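You operate a simulated robot arm through the tools that you are given. There is no shell and no other tool. Be economical: measure what you need, move in short steps, check, and stop when the job is done.

The job below is to be done with a simulated two-armed robot. You get a single attempt, and the scene is never put back.

## Task
Put the short cable from the top of the work bench on the top of the prep bench. Put the bottle that says "WATER 1 L" from the top of the work bench on the blue book and the bottle that says "chain oil" on top of the flat carton there. Count the lamp cartons on the top of the work bench, then put as many of the folders from the top of the work bench on the top of the drawer case. Take the short teal box on the top of the work bench and put it away on the upper shelf of the packing bench. Take the small carton from the top of the work bench and leave it on the base of the wind-up tower. Open the wide drawer. Do these in any order. Set down upright: bottle, short teal box, small carton.

It is judged by the outcome, as a careful person would: the job done as asked, and still so three seconds after it is handed in. It fails if anything else is knocked over, pushed out of place, dropped, spilled or broken.

## Robot
Two 7-joint arms with fingered hands on one trunk, on a base that drives. Base frame: it is fixed to the floor where the robot stands at the start and does not move with it; the origin is under the middle of the robot, x ahead of it, y to its left, z up; the surface under the hand at the start is at about z = 86. Lengths are in cm, angles in degrees, forces in N, time in s.
The left shoulder is at the start at [6.4, 17.4, 103.9], the right one opposite. With the tool pointing down near the work surface each hand reaches from about 30 to 74 cm from the robot's upright axis, wherever it stands, measured 20 degrees to its own side. Places, roughly: base of the wind-up tower (24x30 cm) [-136, 448, 12]; black bottle, short white bottle, tall white bottl [75, 25, 100]; blue book [75, 25, 75]; flat carton [100, 25, 75]; folder [150, 25, 100]; lamp carton [125, 75, 100]; short cable (22x22x5 cm) [50, 10, 90]; short teal box [175, 50, 100]; small carton [175, 75, 100]; top of the drawer case [130, -170, 90]; top of the prep bench [80, -410, 90]; upper shelf of the packing bench [-210, 210, 50]; wide drawer [0, 240, 70]. Payload 3.8 kg a hand.
The tool frame of a hand sits at the grasp point between the pads (the TCP): z along the fingers, y along the line on which they close. The tips reach 2.6 cm beyond it. Largest opening 13.2 cm; the body of the gripper starts 7.3 cm behind the TCP. The gripper is a hand of 3 fingers: y runs from the thumb to the fingers, the wrist lies at [0, 0, -22.4] in the tool frame, and closing takes about 1.5 s.
Orientation is that of the tool frame in the base frame, as a unit quaternion [x, y, z, w]. With the fingers straight down and closing along the base's y, the tool's x points along the base's -x, its y along +y and its z along -z.

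## Interface
- The arms move only by the tool drive_tool. It takes "left_rows", "right_rows" or both (then of equal length, played together; a hand with none holds still); each is a list of rows, each a list of 2 entries, a list of its own where there are three numbers: the shift along the base's x, y, z in cm, then the turn, a rotation vector about the base's x, y, z in degrees. In form: [[[dx, dy, dz], [ax, ay, az]], ...]. A call has 1 to 20 rows; each row shifts and turns the commanded pose from where the row before left it. "left_hand" and "right_hand" are, for a hand that has rows, the gripper command, from -1 (fully open) to 1 (shut), values between in proportion, set as the call begins (left out, the last holds). Each row takes 0.2 s and may step no farther than 5 cm and 8.6 degrees from the row before; otherwise, or with a gripper value out of range, the whole call is refused. A pose out of reach is approached as far as the arm can. The call stops where the force on the tool passes 40 N (or 10 N more than at its start, if that is more) or the arm is blocked; 0.2 s more then pass. Each finger travels about 10.8 cm/s and halts on what it meets, pressing with about 33 N; the grip force reading is that of the motor and also rises with nothing between the fingers. The clock runs only during rows and for 0.2 s after the last one: add rows that do not move to give the fingers time. It gives the time, the measured TCP pose, the force on the tool (base axes), the opening and the grip force at its end, in the units of the frame above (readings bear some noise), with the torque about the TCP (base axes, N m) and any sound that the robot's microphone picked up.
- Cameras (640 x 400 px; columns grow to the right, rows downward): "scene" is now at [16.47, 3.09, 97.03]; the picture's right is [0.41, -0.91, 0.00], its down [0.25, 0.11, -0.96] and it looks along [0.88, 0.39, 0.27] (base axes); focal length 214 px, centre (320, 200). "left" rides on the left gripper at [-6.2, 0.3, -9.2] in its tool frame; the picture's right is [-0.05, -1.00, 0.00], its down [0.83, -0.04, -0.56] and it looks along [0.55, -0.03, 0.83] (tool axes); focal length 230 px, centre (320, 200). "right" rides on the right gripper at [6.2, 0.3, -9.2] in its tool frame; the picture's right is [-0.05, 1.00, 0.00], its down [-0.83, -0.04, -0.56] and it looks along [-0.56, -0.03, 0.83] (tool axes); focal length 230 px, centre (320, 200).
- snapshot(camera): a new picture of that camera. No time passes.
- raise_lower(by): slides the trunk up (or, below 0, down) by that many cm; the arms and the scene camera ride with it, the base frame stays. It gives what a move gives, with no picture.
- roll_base(legs): drives the robot by 1 to 6 legs, each [ahead, left, turn to the left] in cm, cm and degrees, along the robot's own axes; the way and the turn of a leg run together, so that a leg with both is an arc; at most 150 cm and 180 degrees a leg. The arms and the cameras ride along, it lands a little off, and it stops where it bumps. It gives what a move gives.
- move_fingers(finger1, finger2, thumb_bend, hand): sets how far each is bent, from 0 (flat) to 1 (curled in); at 0.3 the hand is open as for a grip, at 0.7 the pads meet at the TCP. One left out holds its place. A second passes; each finger stops where it meets its share of the squeeze, and holds until it gets a number again. A gripper value or a shape takes the hand back. It gives what a move gives, with no picture; readings hold the bend of each and the force on the fingers (four entries, about 0 where the hand has none), thumb and palm.
- grasp_type(shape, hand): the hand has 3 fingers and takes this shape, open, in about a second: jaw (thumb against the fingers, like two jaws); tri (thumb and two fingers); tip (a fingertip pinch); poke (one finger out to press); point (the index stretched); flat (the hand flat); cup (the hand cupped); fist (a fist). The gripper value then closes the fingers along that shape, each until it touches; the sizes above hold for jaw. It gives what a move gives, with no picture.
- aim_head(pan, tilt): turns the head with the scene camera to pan (to the left, within 60 degrees either way) and tilt (down, from -29 to 69), counted from straight ahead of the robot. It gives what a move gives.
- measure_at(camera, pixels): there is no depth. For up to 12 entries [column, row, z] of the newest picture of that camera ("zoom" is the newest enlarged one), the place [x, y] in the base frame at which the ray of that pixel passes the height z, good to about 0.3 cm. No time passes.
- zoom(camera, box): a new picture of the part [left, top, right, bottom] of that camera's present view, enlarged. No time passes.
- job_done(): hands the job in; it is judged then, once.

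Go step by step. Measure first, check grasps and placings, and put right what went wrong. The budget is 145 turns and 190 pictures, counting those below and the enlarged ones. Unless the task says otherwise, let go and move clear before handing in.

The tools are called after ">>>" as a command line: name --argument value ..., lists and objects as JSON in quotes. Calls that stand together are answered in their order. drive_tool: Moves the arms, as the interface text tells. Its arguments: {"type":"object","properties":{"left_rows":{"type":"array","items":{"type":"array"}},"left_hand":{"type":"number"},"right_rows":{"type":"array","items":{"type":"array"}},"right_hand":{"type":"number"}},"required":[]} The other tools are called the same way: raise_lower (by) slides the trunk up or down; grasp_type (shape, hand) gives the hand a shape; move_fingers (finger1, finger2, thumb_bend, hand) moves the fingers one by one; roll_base (legs) drives the base; aim_head (pan, tilt) turns the head that bears the scene camera; snapshot (camera) takes a picture; measure_at (camera, pixels) gives the place at which the rays of pixels pass given heights; zoom (camera, box) takes an enlarged picture of a part of a camera's view; job_done () hands the job in.

At the start:

```text
clock: 0.0
left_tcp_pos: [31.64, 30.41, 122.8]
left_ee_rot: [0.0, 1.0, 0.0, 0.0]
left_ft_force: [-0.5, -0.3, -0.1]
left_moment: [-0.02, 0.02, 0.02]
left_gripper_width: 13.18
left_grasp_force: 0.1
left_shape: jaw
left_bend: [0.3, 0.3, 0.3]
left_finger forces: [0.0, 0.0, 0.1, 0.1, 0.1, 0.1]
right_tcp_pos: [37.12, -1.04, 112.06]
right_ee_rot: [-0.001, 1.0, 0.001, 0.0]
right_ft_force: [0.0, -0.3, 0.5]
right_moment: [0.01, 0.02, 0.01]
right_gripper_width: 13.18
right_grasp_force: 0.0
right_shape: jaw
right_bend: [0.3, 0.3, 0.3]
right_finger forces: [0.0, 0.1, 0.0, 0.0, 0.0, 0.0]
trunk travel left (down, up): [-35.0, 13.2]
robot x, y, heading: [0.04, 0.03, -0.3]
head pan, tilt: [23.9, -15.8]
```

scene: 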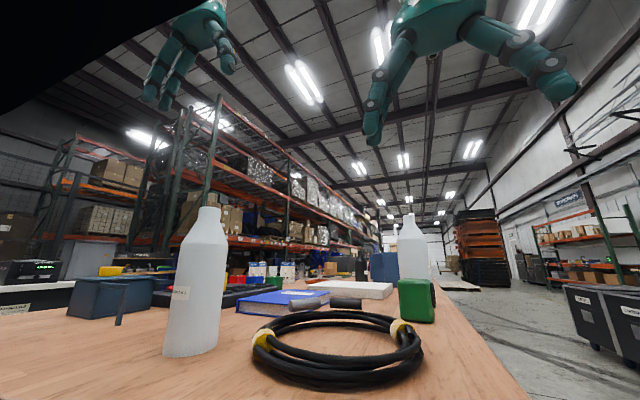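
right: 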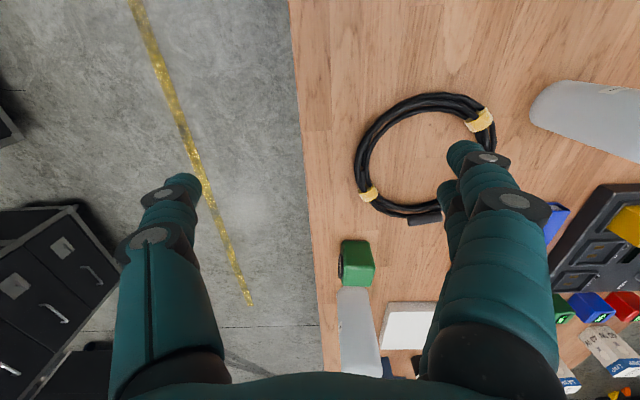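
left: 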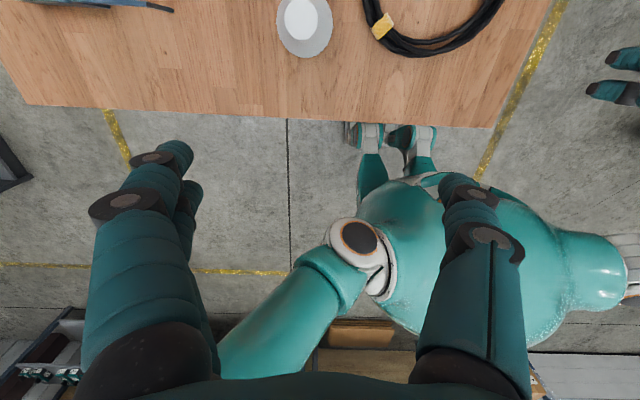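

The scene shows the work bench with the cable near (330,345) and bottles at (195,280) and (412,245), but the head is tilted upward. I'll raise the trunk and look down to survey the bench.

>>> raise_lower --by 13

>>> aim_head --pan 25 --tilt 25

>>> snapshot --camera "scene"

```text
clock: 1.6
left_tcp_pos: [31.85, 30.5, 135.73]
left_ee_rot: [0.0, 1.0, 0.0, -0.001]
left_ft_force: [0.0, -0.4, 0.7]
left_moment: [-0.01, -0.03, 0.0]
left_gripper_width: 13.23
left_grasp_force: 0.0
left_shape: jaw
left_bend: [0.3, 0.3, 0.3]
left_finger forces: [0.0, 0.1, 0.0, 0.0, 0.0, 0.0]
right_tcp_pos: [37.28, -1.15, 124.99]
right_ee_rot: [0.0, 1.0, 0.0, 0.0]
right_ft_force: [-0.9, 1.0, 0.1]
right_moment: [-0.01, 0.03, 0.05]
right_gripper_width: 13.2
right_grasp_force: 0.1
right_shape: jaw
right_bend: [0.3, 0.3, 0.3]
right_finger forces: [0.0, 0.0, 0.0, 0.0, 0.1, 0.1]
trunk travel left (down, up): [-48.0, 0.2]
robot x, y, heading: [-0.09, -0.13, -0.2]
head pan, tilt: [23.9, -15.8]
```

```text
clock: 2.6
left_tcp_pos: [31.61, 30.42, 135.92]
left_ee_rot: [0.0, 1.0, 0.0, 0.0]
left_ft_force: [0.2, -0.2, 1.0]
left_moment: [-0.01, 0.03, 0.0]
left_gripper_width: 13.2
left_grasp_force: 0.1
left_shape: jaw
left_bend: [0.3, 0.3, 0.3]
left_finger forces: [0.0, 0.1, 0.0, 0.0, 0.0, 0.0]
right_tcp_pos: [37.18, -1.09, 125.13]
right_ee_rot: [0.0, 1.0, 0.0, 0.0]
right_ft_force: [-0.7, -0.4, -0.2]
right_moment: [0.0, -0.02, 0.02]
right_gripper_width: 13.19
right_grasp_force: 0.0
right_shape: jaw
right_bend: [0.3, 0.3, 0.3]
right_finger forces: [0.1, 0.0, 0.1, 0.0, 0.0, 0.0]
trunk travel left (down, up): [-48.0, 0.2]
robot x, y, heading: [-0.11, 0.3, -0.1]
head pan, tilt: [25.0, 25.0]
```

```text
186 pictures are left
```

scene: 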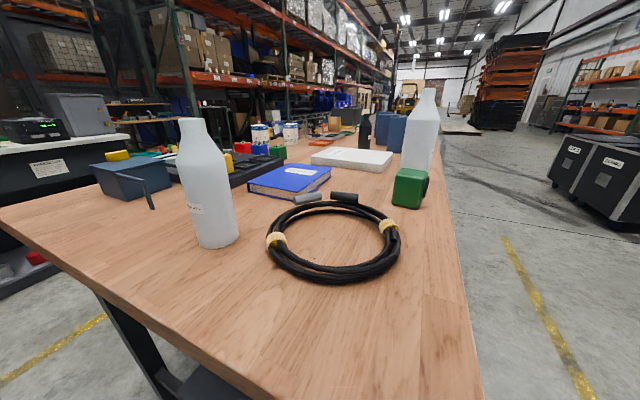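

The bench runs ahead of me, with the cable at (335,240), blue book at (290,180), a flat white carton at (350,158), bottles at (205,190) and (420,130). I'll zoom in for details.

>>> zoom --camera "scene" --box '[80, 80, 280, 205]'

>>> zoom --camera "scene" --box '[250, 80, 450, 205]'

>>> zoom --camera "scene" --box '[160, 110, 260, 260]'

>>> measure_at --camera "scene" --pixels '[[216, 245, 86], [335, 240, 86], [408, 205, 86], [290, 195, 86], [345, 170, 86], [420, 175, 86], [0, 205, 86], [480, 398, 86], [440, 130, 86]]'

```text
3.20 times, centred on (180, 142) of scene
```

zoom: 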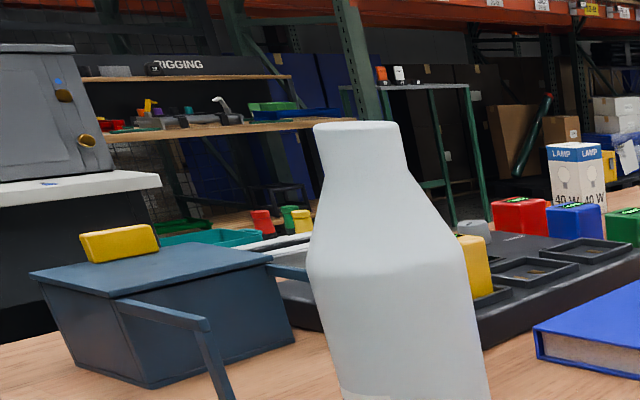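

```text
3.20 times, centred on (350, 142) of scene
```

zoom: 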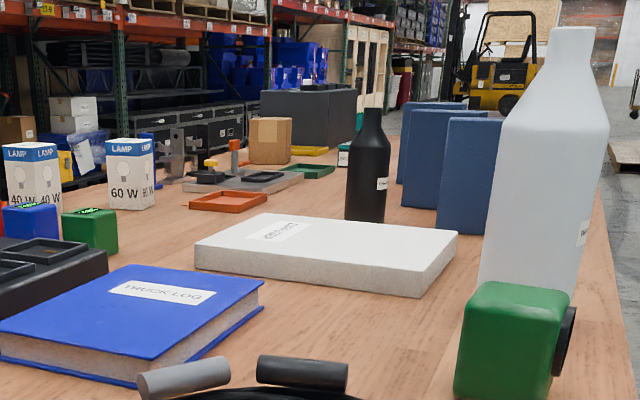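

```text
2.67 times, centred on (210, 185) of scene
```

zoom: 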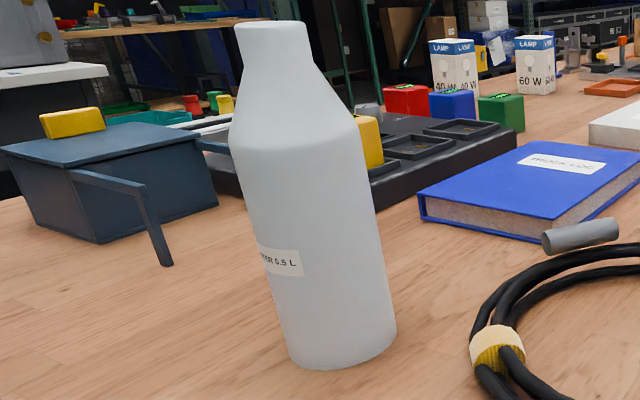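

```text
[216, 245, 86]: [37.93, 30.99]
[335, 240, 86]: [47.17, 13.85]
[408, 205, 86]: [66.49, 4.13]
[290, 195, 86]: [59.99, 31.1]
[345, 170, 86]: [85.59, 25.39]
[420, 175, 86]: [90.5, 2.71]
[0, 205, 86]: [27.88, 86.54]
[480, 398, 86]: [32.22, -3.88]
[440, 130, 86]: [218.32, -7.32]
```

The near white bottle reads "…ER 0.5 L", so the tall one by the green box is likely the 1 L; folders and the black bottle are farther. I'll look around to both sides before moving.

>>> aim_head --pan 60 --tilt 20

>>> snapshot --camera "scene"

>>> aim_head --pan -50 --tilt 20

>>> snapshot --camera "scene"

```text
clock: 3.7
left_tcp_pos: [31.68, 30.5, 135.82]
left_ee_rot: [-0.001, 1.0, -0.001, 0.0]
left_ft_force: [-0.4, 0.0, -0.7]
left_moment: [0.01, -0.01, 0.03]
left_gripper_width: 13.21
left_grasp_force: 0.1
left_shape: jaw
left_bend: [0.3, 0.3, 0.3]
left_finger forces: [0.0, 0.0, 0.0, 0.0, 0.0, 0.1]
right_tcp_pos: [37.17, -1.2, 125.14]
right_ee_rot: [0.0, 1.0, 0.001, 0.001]
right_ft_force: [0.5, 0.2, 0.2]
right_moment: [0.02, 0.0, 0.0]
right_gripper_width: 13.21
right_grasp_force: 0.0
right_shape: jaw
right_bend: [0.3, 0.3, 0.3]
right_finger forces: [0.1, 0.0, 0.1, 0.1, 0.0, 0.0]
trunk travel left (down, up): [-48.0, 0.2]
robot x, y, heading: [0.13, -0.05, -0.1]
head pan, tilt: [60.0, 20.0]
```

```text
182 pictures are left
```

scene: 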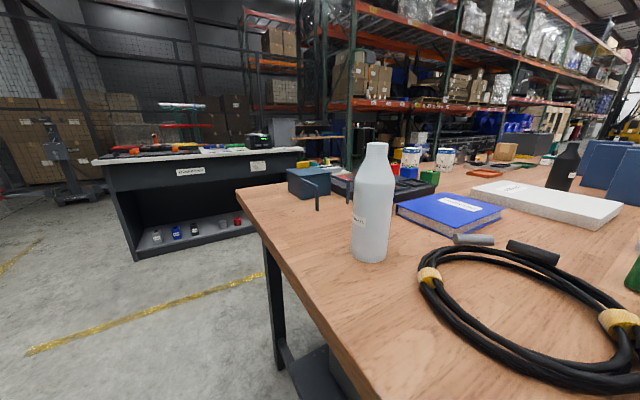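

```text
clock: 5.5
left_tcp_pos: [31.6, 30.5, 135.83]
left_ee_rot: [0.0, 1.0, 0.0, 0.0]
left_ft_force: [-0.7, 0.0, 0.5]
left_moment: [-0.03, 0.02, 0.0]
left_gripper_width: 13.15
left_grasp_force: 0.0
left_shape: jaw
left_bend: [0.3, 0.3, 0.3]
left_finger forces: [0.0, 0.0, 0.0, 0.1, 0.0, 0.0]
right_tcp_pos: [37.21, -1.09, 125.03]
right_ee_rot: [-0.001, 1.0, 0.0, 0.0]
right_ft_force: [-0.6, -0.1, -0.1]
right_moment: [0.02, -0.03, -0.04]
right_gripper_width: 13.19
right_grasp_force: 0.1
right_shape: jaw
right_bend: [0.3, 0.3, 0.3]
right_finger forces: [0.1, 0.1, 0.0, 0.0, 0.0, 0.1]
trunk travel left (down, up): [-48.0, 0.2]
robot x, y, heading: [-0.22, 0.06, -0.2]
head pan, tilt: [-50.0, 20.0]
```

```text
181 pictures are left
```

scene: 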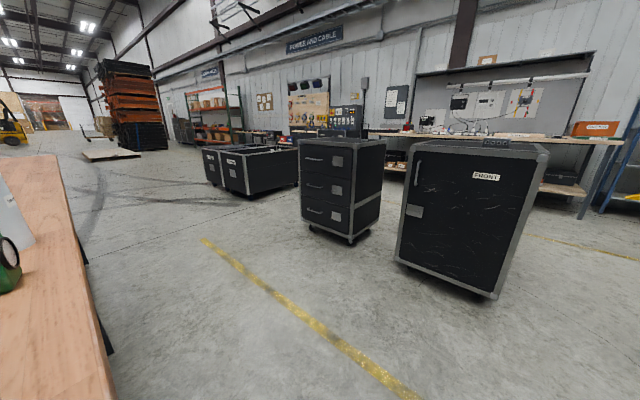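

The tower is left rear, drawer case and FRONT case on the right, prep bench along the wall. I'll measure the cases' floor footprints before driving through the aisle.

>>> measure_at --camera "scene" --pixels '[[497, 298, 3], [394, 258, 3], [350, 242, 3], [302, 225, 3], [380, 215, 3], [500, 180, 90], [116, 398, 86], [55, 155, 86], [245, 197, 3], [205, 180, 3]]'

>>> roll_base --legs '[[0, -48, 0], [75, 0, 0]]'

>>> aim_head --pan 60 --tilt 25

>>> snapshot --camera "scene"

```text
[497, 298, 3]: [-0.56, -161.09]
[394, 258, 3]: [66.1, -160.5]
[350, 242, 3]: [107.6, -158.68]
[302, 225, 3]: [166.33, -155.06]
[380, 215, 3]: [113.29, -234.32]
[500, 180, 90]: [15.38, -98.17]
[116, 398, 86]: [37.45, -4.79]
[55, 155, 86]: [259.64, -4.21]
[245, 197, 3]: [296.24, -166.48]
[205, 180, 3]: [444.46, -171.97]
```

```text
clock: 13.9
left_tcp_pos: [105.66, -17.4, 135.87]
left_ee_rot: [-0.001, 1.0, 0.0, 0.0]
left_ft_force: [-0.9, 0.5, -0.1]
left_moment: [0.02, 0.02, 0.02]
left_gripper_width: 13.19
left_grasp_force: 0.0
left_shape: jaw
left_bend: [0.3, 0.3, 0.3]
left_finger forces: [0.0, 0.1, 0.0, 0.0, 0.1, 0.0]
right_tcp_pos: [111.32, -49.04, 125.07]
right_ee_rot: [-0.001, 1.0, 0.0, 0.001]
right_ft_force: [-0.2, -1.2, -0.1]
right_moment: [0.0, 0.0, 0.03]
right_gripper_width: 13.21
right_grasp_force: 0.1
right_shape: jaw
right_bend: [0.3, 0.3, 0.3]
right_finger forces: [0.0, 0.1, 0.0, 0.1, 0.1, 0.0]
trunk travel left (down, up): [-48.0, 0.2]
robot x, y, heading: [74.46, -47.9, 0.2]
head pan, tilt: [-50.0, 20.0]
```

```text
clock: 15.8
left_tcp_pos: [105.7, -17.39, 135.84]
left_ee_rot: [-0.001, 1.0, 0.0, 0.001]
left_ft_force: [-0.7, -0.3, 0.5]
left_moment: [0.0, 0.0, 0.01]
left_gripper_width: 13.19
left_grasp_force: 0.1
left_shape: jaw
left_bend: [0.3, 0.3, 0.3]
left_finger forces: [0.0, 0.0, 0.0, 0.1, 0.0, 0.0]
right_tcp_pos: [111.29, -49.01, 125.07]
right_ee_rot: [-0.001, 1.0, 0.0, 0.0]
right_ft_force: [-0.3, 0.3, 0.7]
right_moment: [-0.03, 0.01, -0.01]
right_gripper_width: 13.18
right_grasp_force: 0.1
right_shape: jaw
right_bend: [0.3, 0.3, 0.3]
right_finger forces: [0.0, 0.1, 0.1, 0.1, 0.1, 0.1]
trunk travel left (down, up): [-48.0, 0.2]
robot x, y, heading: [74.22, -48.08, 0.3]
head pan, tilt: [60.0, 25.0]
```

```text
180 pictures are left
```

scene: 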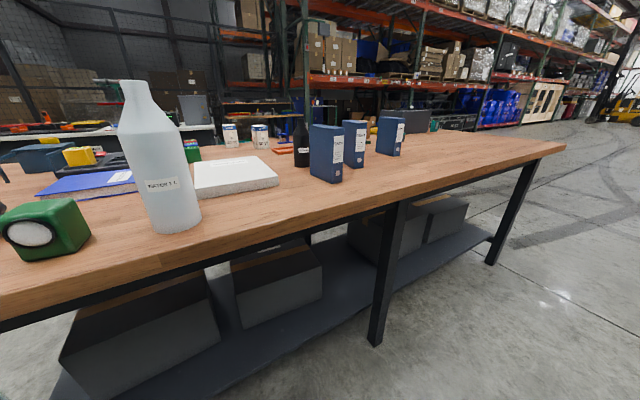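

The tall bottle at (165,180), black bottle at (300,145), flat carton at (235,175), and three folders are now visible from the side. I'll turn to face the bench and look again with zoom.

>>> roll_base --legs '[[20, 0, 0], [0, 0, 90]]'

>>> aim_head --pan 0 --tilt 35

>>> snapshot --camera "scene"

>>> zoom --camera "scene" --box '[180, 20, 380, 145]'

>>> zoom --camera "scene" --box '[340, 20, 540, 145]'

```text
clock: 21.2
left_tcp_pos: [63.18, -16.69, 135.84]
left_ee_rot: [0.713, -0.701, 0.0, 0.0]
left_ft_force: [-0.7, 0.3, 0.2]
left_moment: [0.02, 0.02, -0.03]
left_gripper_width: 13.2
left_grasp_force: 0.0
left_shape: jaw
left_bend: [0.3, 0.3, 0.3]
left_finger forces: [0.1, 0.0, 0.1, 0.0, 0.0, 0.0]
right_tcp_pos: [94.55, -10.82, 124.98]
right_ee_rot: [0.712, -0.702, 0.0, 0.001]
right_ft_force: [-0.2, 0.3, 0.0]
right_moment: [0.02, 0.02, 0.01]
right_gripper_width: 13.18
right_grasp_force: 0.1
right_shape: jaw
right_bend: [0.3, 0.3, 0.3]
right_finger forces: [0.0, 0.0, 0.0, 0.0, 0.0, 0.0]
trunk travel left (down, up): [-48.0, 0.2]
robot x, y, heading: [93.95, -48.17, 90.8]
head pan, tilt: [60.0, 25.0]
```

```text
clock: 22.5
left_tcp_pos: [63.07, -16.78, 135.81]
left_ee_rot: [0.712, -0.702, 0.001, 0.0]
left_ft_force: [0.1, -0.5, -0.8]
left_moment: [0.02, 0.0, -0.01]
left_gripper_width: 13.19
left_grasp_force: 0.0
left_shape: jaw
left_bend: [0.3, 0.3, 0.3]
left_finger forces: [0.0, 0.0, 0.0, 0.1, 0.0, 0.2]
right_tcp_pos: [94.52, -10.78, 125.09]
right_ee_rot: [0.713, -0.701, 0.0, 0.0]
right_ft_force: [-0.4, 0.4, -0.1]
right_moment: [-0.01, -0.04, 0.0]
right_gripper_width: 13.21
right_grasp_force: 0.1
right_shape: jaw
right_bend: [0.3, 0.3, 0.3]
right_finger forces: [0.1, 0.1, 0.1, 0.0, 0.1, 0.0]
trunk travel left (down, up): [-48.0, 0.2]
robot x, y, heading: [93.95, -47.73, 90.8]
head pan, tilt: [0.0, 35.0]
```

```text
179 pictures are left
```

scene: 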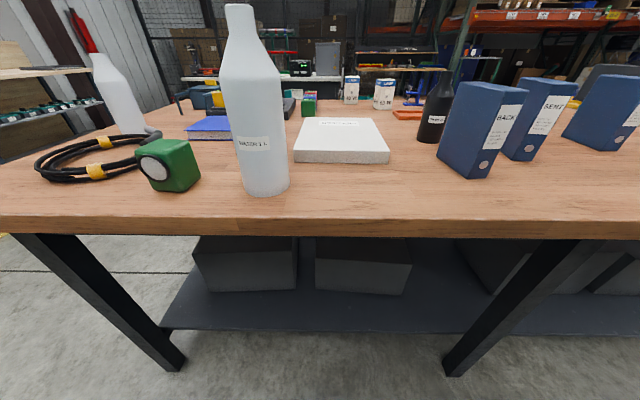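

```text
3.20 times, centred on (280, 82) of scene
```

zoom: 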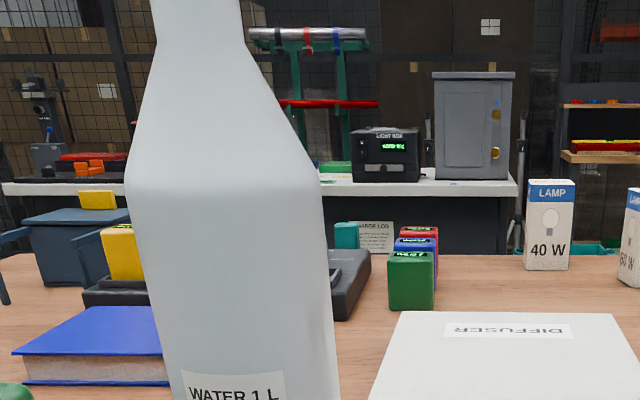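

```text
3.20 times, centred on (440, 82) of scene
```

zoom: 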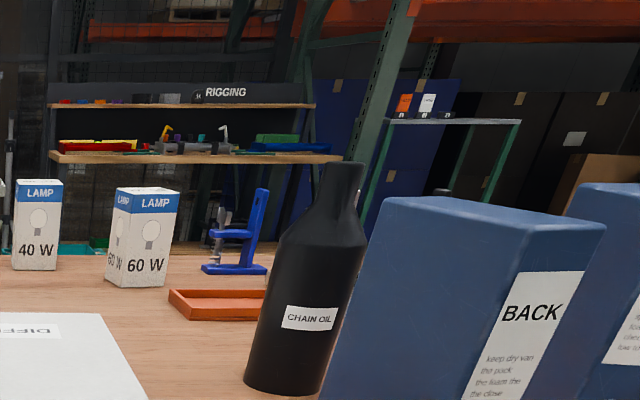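

Bottle "WATER 1 L" is at (262,140), "CHAIN OIL" at (435,105), cartons 40 W and 60 W at (351,90) and (383,95), three folders at right. I'll measure bases and the tops.

>>> measure_at --camera "scene" --pixels '[[244, 190, 86], [289, 187, 86], [267, 196, 86], [417, 139, 86], [440, 142, 86], [297, 162, 86], [388, 163, 86], [380, 120, 89], [305, 118, 89], [185, 140, 86], [232, 139, 86], [188, 130, 90]]'

>>> measure_at --camera "scene" --pixels '[[437, 150, 86], [472, 176, 86], [491, 177, 86], [528, 160, 86], [505, 155, 86], [606, 150, 86], [625, 149, 86], [564, 135, 86], [10, 232, 86], [600, 232, 86], [200, 118, 90], [240, 120, 90]]'

>>> aim_head --pan -40 --tilt 25

>>> snapshot --camera "scene"

```text
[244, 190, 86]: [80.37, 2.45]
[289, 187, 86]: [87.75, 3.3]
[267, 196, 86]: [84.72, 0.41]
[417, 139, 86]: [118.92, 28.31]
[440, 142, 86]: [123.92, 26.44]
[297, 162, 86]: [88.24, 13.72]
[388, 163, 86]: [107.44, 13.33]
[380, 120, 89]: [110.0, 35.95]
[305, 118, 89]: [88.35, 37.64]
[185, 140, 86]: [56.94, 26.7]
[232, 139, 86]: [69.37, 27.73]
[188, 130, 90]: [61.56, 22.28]
```

```text
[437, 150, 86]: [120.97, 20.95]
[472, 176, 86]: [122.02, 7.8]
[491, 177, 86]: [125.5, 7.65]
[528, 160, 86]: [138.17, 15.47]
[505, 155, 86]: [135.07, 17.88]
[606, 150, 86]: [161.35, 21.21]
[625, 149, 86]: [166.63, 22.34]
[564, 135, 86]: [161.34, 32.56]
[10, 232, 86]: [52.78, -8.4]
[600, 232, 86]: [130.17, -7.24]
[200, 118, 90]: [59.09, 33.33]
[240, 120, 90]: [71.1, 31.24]
```

```text
clock: 23.6
left_tcp_pos: [62.98, -16.75, 135.81]
left_ee_rot: [0.712, -0.702, -0.001, 0.001]
left_ft_force: [-0.1, -0.1, -0.1]
left_moment: [-0.01, -0.03, -0.03]
left_gripper_width: 13.18
left_grasp_force: 0.0
left_shape: jaw
left_bend: [0.3, 0.3, 0.3]
left_finger forces: [0.0, 0.0, 0.0, 0.0, 0.0, 0.0]
right_tcp_pos: [94.48, -10.81, 125.1]
right_ee_rot: [0.712, -0.702, 0.001, 0.001]
right_ft_force: [0.1, -0.5, -0.4]
right_moment: [0.02, 0.02, -0.05]
right_gripper_width: 13.17
right_grasp_force: 0.0
right_shape: jaw
right_bend: [0.3, 0.3, 0.3]
right_finger forces: [0.0, 0.0, 0.0, 0.0, 0.0, 0.0]
trunk travel left (down, up): [-48.0, 0.2]
robot x, y, heading: [93.61, -47.8, 91.0]
head pan, tilt: [-40.0, 25.0]
```

```text
176 pictures are left
```

scene: 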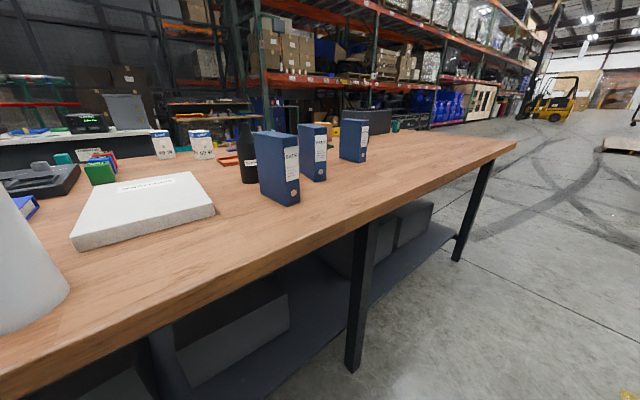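

From here I see the three folders clear at (280,165), (312,150), (352,138). I'll zoom to measure the first two precisely, since they stand in the way of the chain oil; I'll move them first.

>>> zoom --camera "scene" --box '[220, 100, 380, 220]'

>>> measure_at --camera "scene" --pixels '[[262, 200, 86], [274, 206, 86], [300, 198, 86], [309, 181, 86], [326, 178, 86], [282, 148, 104], [298, 146, 104], [270, 132, 104], [253, 131, 104]]'

```text
3.33 times, centred on (300, 160) of scene
```

zoom: 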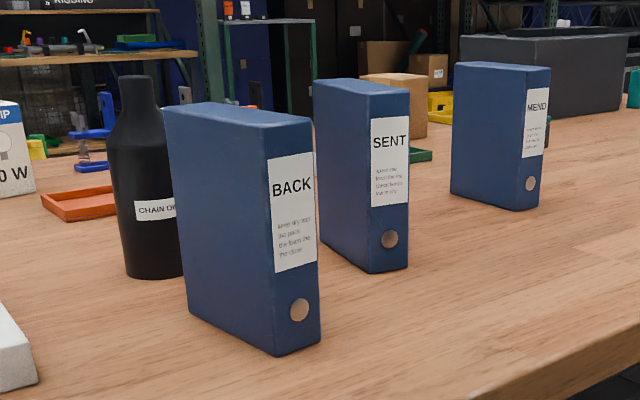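

```text
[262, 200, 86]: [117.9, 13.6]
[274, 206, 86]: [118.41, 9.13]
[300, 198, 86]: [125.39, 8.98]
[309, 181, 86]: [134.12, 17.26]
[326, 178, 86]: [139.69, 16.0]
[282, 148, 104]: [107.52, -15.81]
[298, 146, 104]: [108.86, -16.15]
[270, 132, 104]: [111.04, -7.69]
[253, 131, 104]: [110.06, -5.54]
```

I'll measure the folder corners in the zoomed picture at several heights to find the folder size.

>>> measure_at --camera "zoom" --pixels '[[187, 308, 86], [276, 355, 86], [320, 340, 86], [270, 126, 104], [270, 126, 107], [312, 117, 107], [165, 108, 107], [321, 243, 86], [370, 272, 86], [407, 267, 86], [368, 92, 107], [410, 88, 107]]'

>>> measure_at --camera "zoom" --pixels '[[450, 190, 86], [513, 209, 86], [540, 206, 86], [126, 272, 86], [155, 279, 86], [270, 126, 106], [270, 126, 105], [312, 117, 106], [165, 108, 106], [215, 103, 106], [137, 75, 112], [137, 75, 110]]'

```text
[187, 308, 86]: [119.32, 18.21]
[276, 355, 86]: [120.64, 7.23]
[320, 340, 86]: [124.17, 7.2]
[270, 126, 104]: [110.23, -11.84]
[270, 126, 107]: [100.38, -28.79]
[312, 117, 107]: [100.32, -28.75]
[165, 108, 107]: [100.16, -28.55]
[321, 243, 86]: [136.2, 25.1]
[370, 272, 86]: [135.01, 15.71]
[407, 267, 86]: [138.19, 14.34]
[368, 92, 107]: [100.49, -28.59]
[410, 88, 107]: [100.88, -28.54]
```

```text
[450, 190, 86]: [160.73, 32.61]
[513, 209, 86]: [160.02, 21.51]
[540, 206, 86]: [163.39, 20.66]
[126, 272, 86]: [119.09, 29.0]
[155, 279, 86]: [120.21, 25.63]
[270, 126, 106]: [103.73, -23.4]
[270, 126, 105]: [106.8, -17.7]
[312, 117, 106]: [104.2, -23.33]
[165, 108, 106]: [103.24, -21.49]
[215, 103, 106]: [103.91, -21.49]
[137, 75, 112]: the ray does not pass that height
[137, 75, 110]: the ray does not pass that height
```

The folders are about 3.5 × 11 × 15 cm (tops near z 101); BACK centre ≈ (121.8, 12.7), SENT ≈ (137.3, 19.7). I'll move the right hand above BACK.

>>> drive_tool --right_rows '[[[3.4, 2.9, -0.6], [0, 0, 3]], [[3.4, 2.9, -0.6], [0, 0, 3]], [[3.4, 2.9, -0.6], [0, 0, 0]], [[3.4, 2.9, -0.6], [0, 0, 0]], [[3.4, 2.9, -0.6], [0, 0, 0]], [[3.4, 2.9, -0.6], [0, 0, 0]], [[3.4, 2.9, -0.6], [0, 0, 0]], [[3.4, 2.9, -0.6], [0, 0, 0]], [[0, 0, -3], [0, 0, 0]], [[0, 0, -3], [0, 0, 0]]]' --right_hand -0.35

>>> snapshot --camera "right"

>>> snapshot --camera "scene"

```text
clock: 25.8
left_tcp_pos: [63.13, -16.72, 135.82]
left_ee_rot: [0.713, -0.701, 0.0, 0.0]
left_ft_force: [-0.2, 0.5, 0.1]
left_moment: [0.0, -0.02, 0.0]
left_gripper_width: 13.19
left_grasp_force: 0.1
left_shape: jaw
left_bend: [0.3, 0.3, 0.3]
left_finger forces: [0.0, 0.1, 0.0, 0.0, 0.0, 0.0]
right_tcp_pos: [121.75, 12.58, 114.4]
right_ee_rot: [0.749, -0.663, 0.0, 0.0]
right_ft_force: [0.4, 0.3, 0.2]
right_moment: [-0.01, 0.01, 0.03]
right_gripper_width: 8.94
right_grasp_force: 0.0
right_shape: jaw
right_bend: [0.69, 0.69, 0.66]
right_finger forces: [0.1, 0.1, 0.0, 0.0, 0.1, 0.1]
trunk travel left (down, up): [-48.0, 0.2]
robot x, y, heading: [94.02, -47.71, 90.9]
head pan, tilt: [-40.0, 25.0]
```

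```text
174 pictures are left
```

right: 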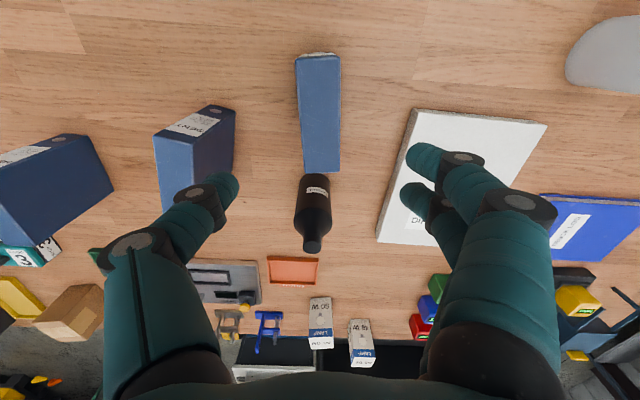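

```text
173 pictures are left
```

scene: 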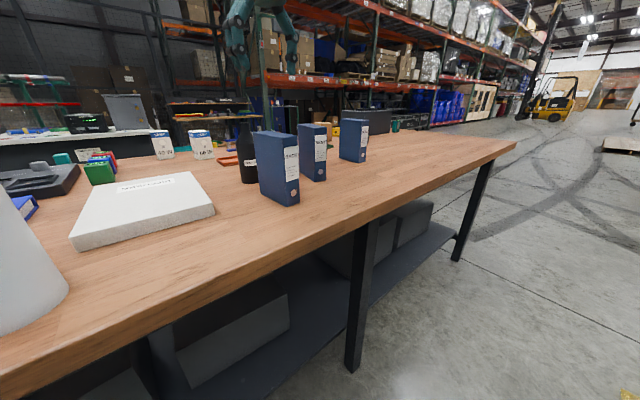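

The right hand camera gives a clear overhead view: BACK top at (318,115), SENT (195,160), chain oil (313,210), book, diffuser. I'll measure them.

>>> measure_at --camera "right" --pixels '[[296, 57, 101], [338, 57, 101], [304, 171, 101], [340, 171, 101], [155, 140, 101], [234, 110, 101], [312, 247, 109], [413, 108, 90], [547, 123, 90], [378, 237, 90], [542, 194, 90], [560, 262, 90]]'

>>> zoom --camera "right" --box '[220, 30, 420, 280]'

>>> zoom --camera "right" --box '[0, 200, 420, 390]'

```text
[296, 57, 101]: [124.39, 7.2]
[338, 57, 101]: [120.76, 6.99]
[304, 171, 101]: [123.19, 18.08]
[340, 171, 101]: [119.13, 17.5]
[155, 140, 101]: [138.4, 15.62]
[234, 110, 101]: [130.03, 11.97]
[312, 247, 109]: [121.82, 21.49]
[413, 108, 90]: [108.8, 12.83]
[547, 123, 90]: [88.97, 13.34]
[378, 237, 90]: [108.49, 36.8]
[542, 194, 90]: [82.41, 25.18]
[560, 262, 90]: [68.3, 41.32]
```

```text
1.60 times, centred on (320, 155) of right
```

zoom: 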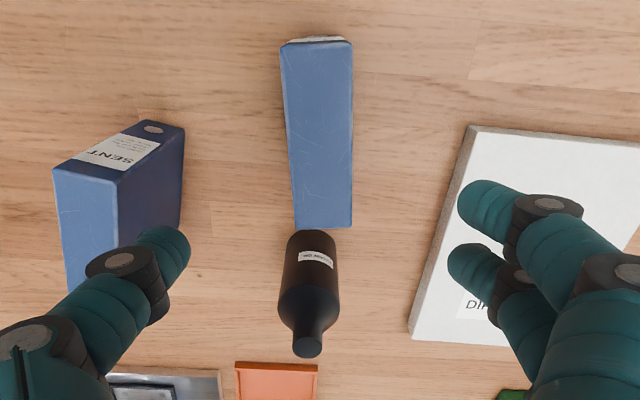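

```text
1.52 times, centred on (210, 295) of right
```

zoom: 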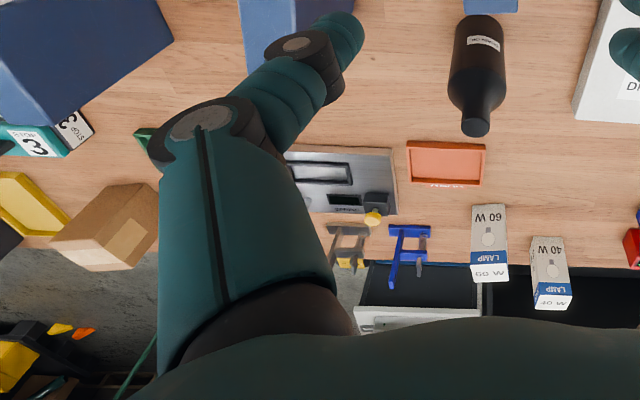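

BACK's top is centred at (121.9, 12.5) under the hand; only two lamp cartons are visible. Descend and grip.

>>> drive_tool --right_rows '[[[0, 0, -3.5], [0, 0, 0]], [[0, 0, -3.5], [0, 0, 0]], [[0, 0, -3.5], [0, 0, 0]], [[0, 0, -3.5], [0, 0, 0]], [[0, 0, -3.2], [0, 0, 0]]]'

>>> drive_tool --right_rows '[[[0, 0, 0], [0, 0, 0]], [[0, 0, 0], [0, 0, 0]], [[0, 0, 0], [0, 0, 0]], [[0, 0, 0], [0, 0, 0]], [[0, 0, 0], [0, 0, 0]], [[0, 0, 0], [0, 0, 0]]]' --right_hand 1

>>> drive_tool --right_rows '[[[0, 0, 1.5], [0, 0, 0]], [[0, 0, 3], [0, 0, 0]], [[0, 0, 4], [0, 0, 0]], [[0, 0, 4], [0, 0, 0]], [[0, 0, 4], [0, 0, 0]], [[0, 0, 4], [0, 0, 0]]]'

>>> snapshot --camera "right"

```text
clock: 27.0
left_tcp_pos: [63.0, -16.64, 135.79]
left_ee_rot: [0.712, -0.702, 0.0, -0.001]
left_ft_force: [-0.3, 0.0, -0.8]
left_moment: [-0.01, -0.02, 0.0]
left_gripper_width: 13.18
left_grasp_force: 0.2
left_shape: jaw
left_bend: [0.3, 0.3, 0.3]
left_finger forces: [0.1, 0.0, 0.0, 0.1, 0.1, 0.0]
right_tcp_pos: [121.68, 12.39, 97.08]
right_ee_rot: [0.748, -0.663, -0.001, -0.001]
right_ft_force: [-1.1, 1.4, -0.7]
right_moment: [-0.03, 0.02, 0.02]
right_gripper_width: 8.93
right_grasp_force: 0.1
right_shape: jaw
right_bend: [0.69, 0.69, 0.66]
right_finger forces: [0.0, 0.1, 0.0, 0.0, 0.1, 0.0]
trunk travel left (down, up): [-48.0, 0.2]
robot x, y, heading: [93.96, -47.85, 90.9]
head pan, tilt: [-40.0, 25.0]
```

```text
clock: 28.4
left_tcp_pos: [63.04, -16.65, 135.91]
left_ee_rot: [0.713, -0.702, -0.001, 0.0]
left_ft_force: [0.4, -0.2, 0.5]
left_moment: [-0.04, 0.04, -0.01]
left_gripper_width: 13.18
left_grasp_force: 0.0
left_shape: jaw
left_bend: [0.3, 0.3, 0.3]
left_finger forces: [0.0, 0.1, 0.0, 0.0, 0.0, 0.0]
right_tcp_pos: [121.58, 12.3, 97.13]
right_ee_rot: [0.747, -0.665, 0.0, 0.001]
right_ft_force: [0.0, 0.0, 0.1]
right_moment: [0.0, 0.01, 0.03]
right_gripper_width: 3.39
right_grasp_force: 32.8
right_shape: jaw
right_bend: [0.73, 0.73, 0.7]
right_finger forces: [14.8, 15.1, 0.1, 0.1, 29.8, 0.1]
trunk travel left (down, up): [-48.0, 0.2]
robot x, y, heading: [94.19, -47.7, 90.9]
head pan, tilt: [-40.0, 25.0]
```

```text
clock: 29.8
left_tcp_pos: [63.03, -16.88, 135.89]
left_ee_rot: [0.713, -0.701, -0.001, 0.001]
left_ft_force: [0.4, 0.2, 0.3]
left_moment: [0.03, -0.04, -0.02]
left_gripper_width: 13.18
left_grasp_force: 0.0
left_shape: jaw
left_bend: [0.3, 0.3, 0.3]
left_finger forces: [0.0, 0.0, 0.0, 0.1, 0.0, 0.0]
right_tcp_pos: [121.49, 12.02, 117.56]
right_ee_rot: [0.748, -0.664, -0.001, -0.001]
right_ft_force: [-0.7, -0.5, -2.0]
right_moment: [-0.01, -0.01, 0.02]
right_gripper_width: 3.35
right_grasp_force: 32.8
right_shape: jaw
right_bend: [0.73, 0.73, 0.7]
right_finger forces: [14.8, 15.1, 0.0, 0.1, 29.9, 0.0]
trunk travel left (down, up): [-48.0, 0.2]
robot x, y, heading: [93.88, -47.84, 90.8]
head pan, tilt: [-40.0, 25.0]
```

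```text
170 pictures are left
```

right: 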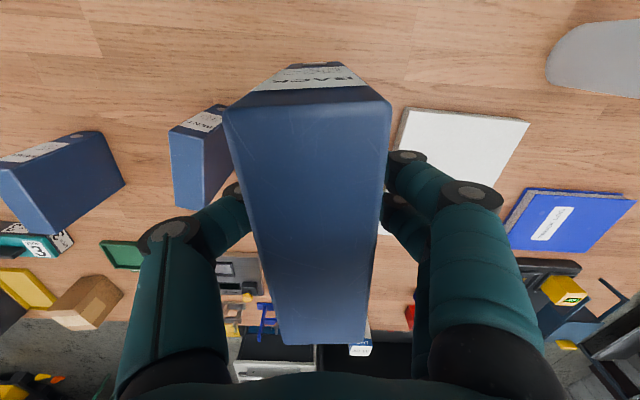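

BACK is held (2 N weight, width 3.4). I'll retract it toward me and roll right to bring the left hand to SENT.

>>> drive_tool --right_rows '[[[0, -4.5, 1], [0, 0, 0]], [[0, -4.5, 1], [0, 0, 0]], [[0, -4.5, 1], [0, 0, 0]], [[0, -4.5, 1], [0, 0, 0]], [[0, -4.5, 0], [0, 0, 0]]]'

>>> roll_base --legs '[[0, -64, 0]]'

>>> drive_tool --left_rows '[[[0, 0, -3], [0, 0, 0]], [[0, 0, -3], [0, 0, 0]], [[0, 0, -3], [0, 0, 0]], [[0, 0, -3], [0, 0, 0]]]' --left_hand -0.35

>>> aim_head --pan 10 --tilt 30

>>> snapshot --camera "scene"

>>> snapshot --camera "left"

```text
clock: 31.0
left_tcp_pos: [63.13, -16.86, 135.9]
left_ee_rot: [0.713, -0.701, -0.001, -0.001]
left_ft_force: [0.0, 0.6, 0.1]
left_moment: [0.02, 0.02, -0.01]
left_gripper_width: 13.2
left_grasp_force: 0.1
left_shape: jaw
left_bend: [0.3, 0.3, 0.3]
left_finger forces: [0.1, 0.0, 0.0, 0.0, 0.0, 0.0]
right_tcp_pos: [121.93, -10.43, 121.65]
right_ee_rot: [0.748, -0.664, -0.001, -0.001]
right_ft_force: [-0.7, 0.3, -1.4]
right_moment: [0.0, 0.01, -0.05]
right_gripper_width: 3.38
right_grasp_force: 33.1
right_shape: jaw
right_bend: [0.73, 0.73, 0.7]
right_finger forces: [14.9, 15.1, 0.0, 0.1, 30.0, 0.1]
trunk travel left (down, up): [-48.0, 0.2]
robot x, y, heading: [94.14, -48.48, 90.9]
head pan, tilt: [-40.0, 25.0]
```

```text
clock: 37.1
left_tcp_pos: [127.2, -15.8, 135.9]
left_ee_rot: [0.712, -0.702, 0.0, 0.001]
left_ft_force: [-0.4, 0.4, -0.2]
left_moment: [-0.02, -0.02, 0.0]
left_gripper_width: 13.18
left_grasp_force: 0.0
left_shape: jaw
left_bend: [0.3, 0.3, 0.3]
left_finger forces: [0.1, 0.0, 0.1, 0.0, 0.1, 0.0]
right_tcp_pos: [185.93, -9.36, 121.74]
right_ee_rot: [0.748, -0.664, 0.0, 0.0]
right_ft_force: [0.3, -0.3, -2.3]
right_moment: [0.0, -0.02, 0.02]
right_gripper_width: 3.37
right_grasp_force: 32.8
right_shape: jaw
right_bend: [0.73, 0.73, 0.7]
right_finger forces: [14.9, 15.0, 0.0, 0.1, 29.9, 0.1]
trunk travel left (down, up): [-48.0, 0.2]
robot x, y, heading: [158.08, -47.05, 91.0]
head pan, tilt: [-40.0, 25.0]
```

```text
clock: 38.1
left_tcp_pos: [127.01, -15.92, 123.54]
left_ee_rot: [0.713, -0.702, 0.001, 0.0]
left_ft_force: [-0.5, 0.4, 0.5]
left_moment: [0.01, -0.01, 0.01]
left_gripper_width: 8.95
left_grasp_force: 0.1
left_shape: jaw
left_bend: [0.69, 0.69, 0.66]
left_finger forces: [0.1, 0.0, 0.0, 0.1, 0.1, 0.0]
right_tcp_pos: [185.94, -9.22, 121.66]
right_ee_rot: [0.749, -0.663, 0.0, 0.0]
right_ft_force: [-0.1, 1.0, -1.8]
right_moment: [-0.03, 0.02, -0.02]
right_gripper_width: 3.34
right_grasp_force: 32.7
right_shape: jaw
right_bend: [0.73, 0.73, 0.7]
right_finger forces: [14.9, 15.1, 0.0, 0.0, 30.0, 0.1]
trunk travel left (down, up): [-48.0, 0.2]
robot x, y, heading: [158.04, -46.95, 90.7]
head pan, tilt: [-40.0, 25.0]
```

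```text
clock: 39.2
left_tcp_pos: [127.03, -15.81, 124.0]
left_ee_rot: [0.713, -0.702, 0.0, 0.0]
left_ft_force: [0.4, -0.4, -0.1]
left_moment: [-0.01, 0.01, 0.01]
left_gripper_width: 8.94
left_grasp_force: 0.1
left_shape: jaw
left_bend: [0.69, 0.69, 0.66]
left_finger forces: [0.1, 0.0, 0.0, 0.0, 0.1, 0.1]
right_tcp_pos: [185.96, -9.3, 121.68]
right_ee_rot: [0.748, -0.663, 0.0, 0.0]
right_ft_force: [0.1, 0.0, -2.1]
right_moment: [0.03, -0.03, 0.03]
right_gripper_width: 3.39
right_grasp_force: 33.2
right_shape: jaw
right_bend: [0.73, 0.73, 0.7]
right_finger forces: [14.9, 15.1, 0.1, 0.0, 30.0, 0.0]
trunk travel left (down, up): [-48.0, 0.2]
robot x, y, heading: [157.85, -46.68, 90.7]
head pan, tilt: [10.0, 30.0]
```

```text
169 pictures are left
```

scene: 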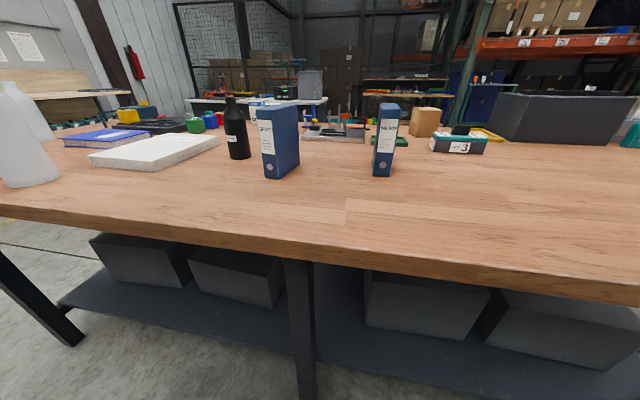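

```text
168 pictures are left
```

left: 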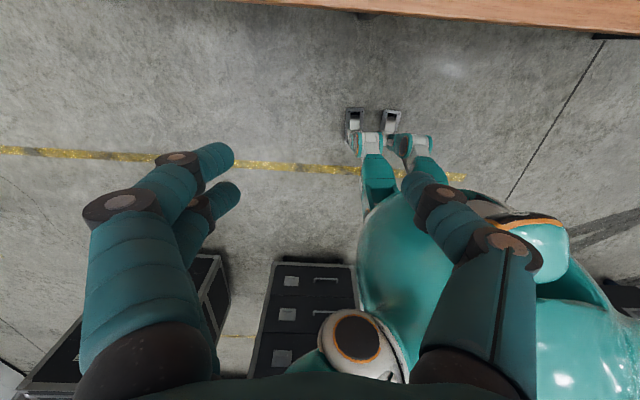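

SENT stands at (280,140). I'll zoom and measure its base from this viewpoint, and look at the teal item at (460,143).

>>> zoom --camera "scene" --box '[230, 90, 390, 190]'

>>> measure_at --camera "zoom" --pixels '[[135, 345, 86], [190, 350, 86], [282, 305, 86], [572, 343, 86], [630, 345, 86], [30, 275, 86], [80, 270, 86]]'

>>> zoom --camera "scene" --box '[380, 80, 640, 200]'

```text
4.00 times, centred on (310, 140) of scene
```

zoom: 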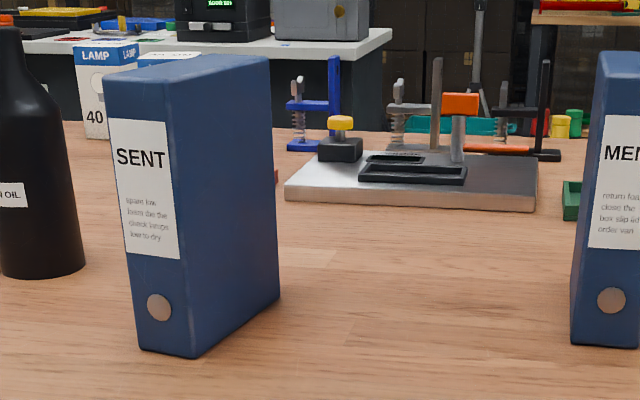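

```text
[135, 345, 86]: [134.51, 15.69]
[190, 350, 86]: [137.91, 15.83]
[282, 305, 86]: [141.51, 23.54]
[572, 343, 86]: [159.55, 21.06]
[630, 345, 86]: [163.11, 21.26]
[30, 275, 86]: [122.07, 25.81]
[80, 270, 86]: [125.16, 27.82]
```

```text
2.46 times, centred on (510, 140) of scene
```

zoom: 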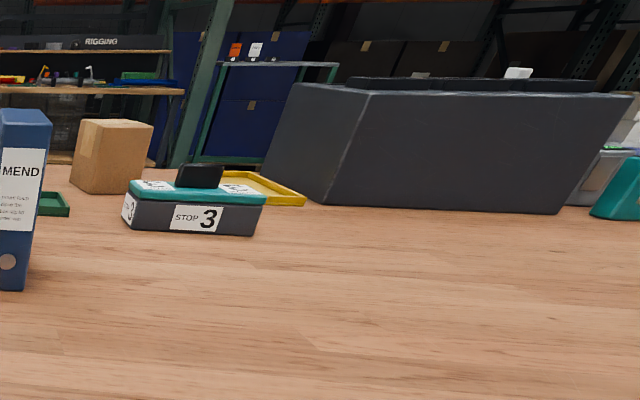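

SENT's base corners are (134.5,15.7), (137.9,15.8), (141.5,23.5): centre ≈ (138,20), turned about −15°. I'll move the left hand above and look.

>>> drive_tool --left_rows '[[[1.2, 4, 0], [0, 0, -5]], [[1.2, 4, 0], [0, 0, -5]], [[1.2, 4, 0], [0, 0, -5]], [[1.2, 4, 0], [0, 0, 0]], [[1.2, 4, 0], [0, 0, 0]], [[1.2, 4, 0], [0, 0, 0]], [[1.2, 4, 0], [0, 0, 0]], [[1.2, 4, 0], [0, 0, 0]], [[1.2, 4, 0], [0, 0, 0]], [[0, 0, -4], [0, 0, 0]]]'

>>> snapshot --camera "left"

```text
clock: 41.4
left_tcp_pos: [127.89, -1.52, 116.27]
left_ee_rot: [-0.614, 0.789, 0.0, 0.002]
left_ft_force: [-0.2, 0.7, -0.7]
left_moment: [0.0, -0.02, -0.01]
left_gripper_width: 8.93
left_grasp_force: 0.1
left_shape: jaw
left_bend: [0.69, 0.69, 0.66]
left_finger forces: [0.0, 0.0, 0.1, 0.1, 0.1, 0.0]
left hand out of reach, approached as far as the arm can: row 3, 4, 5, 6, 7, 8, 9
right_tcp_pos: [186.02, -9.17, 121.58]
right_ee_rot: [0.748, -0.664, 0.0, -0.001]
right_ft_force: [0.3, 0.0, -2.3]
right_moment: [0.03, 0.01, 0.0]
right_gripper_width: 3.36
right_grasp_force: 33.8
right_shape: jaw
right_bend: [0.73, 0.73, 0.7]
right_finger forces: [14.9, 15.1, 0.1, 0.0, 30.0, 0.0]
trunk travel left (down, up): [-48.0, 0.2]
robot x, y, heading: [158.13, -46.71, 90.8]
head pan, tilt: [10.0, 30.0]
```

```text
165 pictures are left
```

left: 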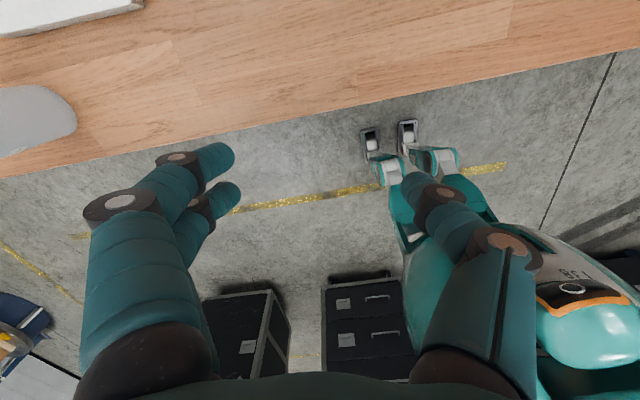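

The left arm ran out of reach that high (stuck at (127.9,−1.5)). I'll roll 10 cm closer to the bench and check where the hand is.

>>> roll_base --legs '[[10, 0, 0]]'

>>> drive_tool --left_rows '[[[0, 0, 0], [0, 0, 0]]]'

```text
clock: 42.6
left_tcp_pos: [127.72, 8.4, 116.27]
left_ee_rot: [-0.615, 0.788, 0.001, 0.001]
left_ft_force: [-0.9, 0.6, -0.8]
left_moment: [-0.04, 0.01, 0.0]
left_gripper_width: 8.92
left_grasp_force: 0.1
left_shape: jaw
left_bend: [0.69, 0.69, 0.66]
left_finger forces: [0.0, 0.0, 0.1, 0.0, 0.0, 0.0]
right_tcp_pos: [185.87, 0.5, 121.68]
right_ee_rot: [0.747, -0.664, -0.001, -0.001]
right_ft_force: [0.2, 0.2, -1.8]
right_moment: [-0.01, -0.01, 0.0]
right_gripper_width: 3.35
right_grasp_force: 32.9
right_shape: jaw
right_bend: [0.73, 0.73, 0.7]
right_finger forces: [14.9, 15.1, 0.0, 0.0, 30.0, 0.0]
trunk travel left (down, up): [-48.0, 0.2]
robot x, y, heading: [157.81, -36.71, 90.8]
head pan, tilt: [10.0, 30.0]
```

```text
clock: 43.0
left_tcp_pos: [127.76, 8.37, 116.36]
left_ee_rot: [-0.614, 0.79, 0.001, 0.001]
left_ft_force: [0.1, 0.3, -0.4]
left_moment: [0.01, 0.01, 0.02]
left_gripper_width: 8.94
left_grasp_force: 0.0
left_shape: jaw
left_bend: [0.69, 0.69, 0.66]
left_finger forces: [0.0, 0.0, 0.0, 0.0, 0.0, 0.0]
right_tcp_pos: [185.7, 0.48, 121.65]
right_ee_rot: [0.748, -0.664, 0.0, -0.001]
right_ft_force: [0.5, 0.0, -2.1]
right_moment: [0.03, 0.03, 0.0]
right_gripper_width: 3.38
right_grasp_force: 33.5
right_shape: jaw
right_bend: [0.73, 0.73, 0.7]
right_finger forces: [14.9, 15.0, 0.0, 0.0, 30.0, 0.0]
trunk travel left (down, up): [-48.0, 0.2]
robot x, y, heading: [158.06, -37.27, 90.9]
head pan, tilt: [10.0, 30.0]
```

The hand is now at (127.8, 8.4, 116.3). I'll move it over SENT and check with the left camera.

>>> drive_tool --left_rows '[[[2, 2.4, -0.5], [0, 0, 0]], [[2, 2.4, -0.5], [0, 0, 0]], [[2, 2.4, -0.5], [0, 0, 0]], [[2, 2.4, -0.5], [0, 0, 0]], [[2, 2, -0.5], [0, 0, 0]]]'

>>> snapshot --camera "left"

>>> snapshot --camera "scene"

```text
clock: 44.2
left_tcp_pos: [128.84, 9.36, 114.78]
left_ee_rot: [-0.615, 0.789, 0.002, 0.001]
left_ft_force: [0.1, 0.3, -0.6]
left_moment: [-0.01, 0.02, 0.0]
left_gripper_width: 8.93
left_grasp_force: 0.1
left_shape: jaw
left_bend: [0.69, 0.69, 0.66]
left_finger forces: [0.0, 0.0, 0.0, 0.0, 0.0, 0.0]
left hand out of reach, approached as far as the arm can: row 1, 2, 3, 4, 5
right_tcp_pos: [185.93, 0.46, 121.67]
right_ee_rot: [0.747, -0.665, -0.001, -0.001]
right_ft_force: [0.8, -0.4, -2.9]
right_moment: [-0.01, -0.01, -0.03]
right_gripper_width: 3.35
right_grasp_force: 32.5
right_shape: jaw
right_bend: [0.73, 0.73, 0.7]
right_finger forces: [14.9, 15.0, 0.0, 0.0, 30.0, 0.1]
trunk travel left (down, up): [-48.0, 0.2]
robot x, y, heading: [157.78, -37.15, 90.7]
head pan, tilt: [10.0, 30.0]
```

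```text
164 pictures are left
```

left: 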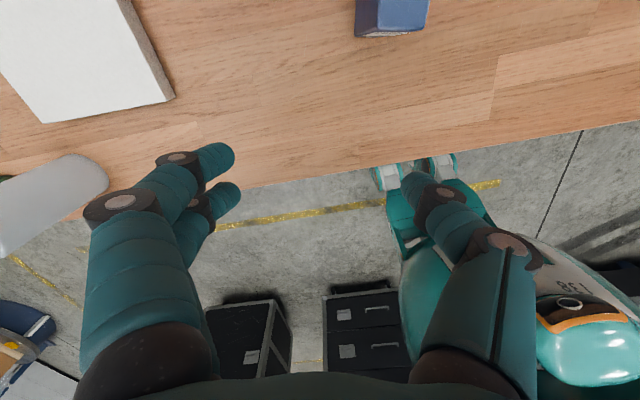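

```text
163 pictures are left
```

scene: 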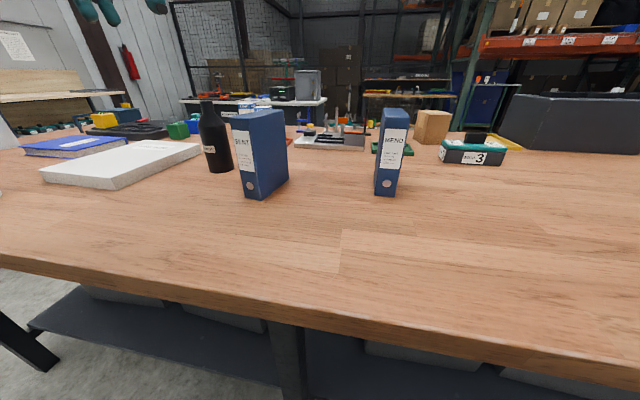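

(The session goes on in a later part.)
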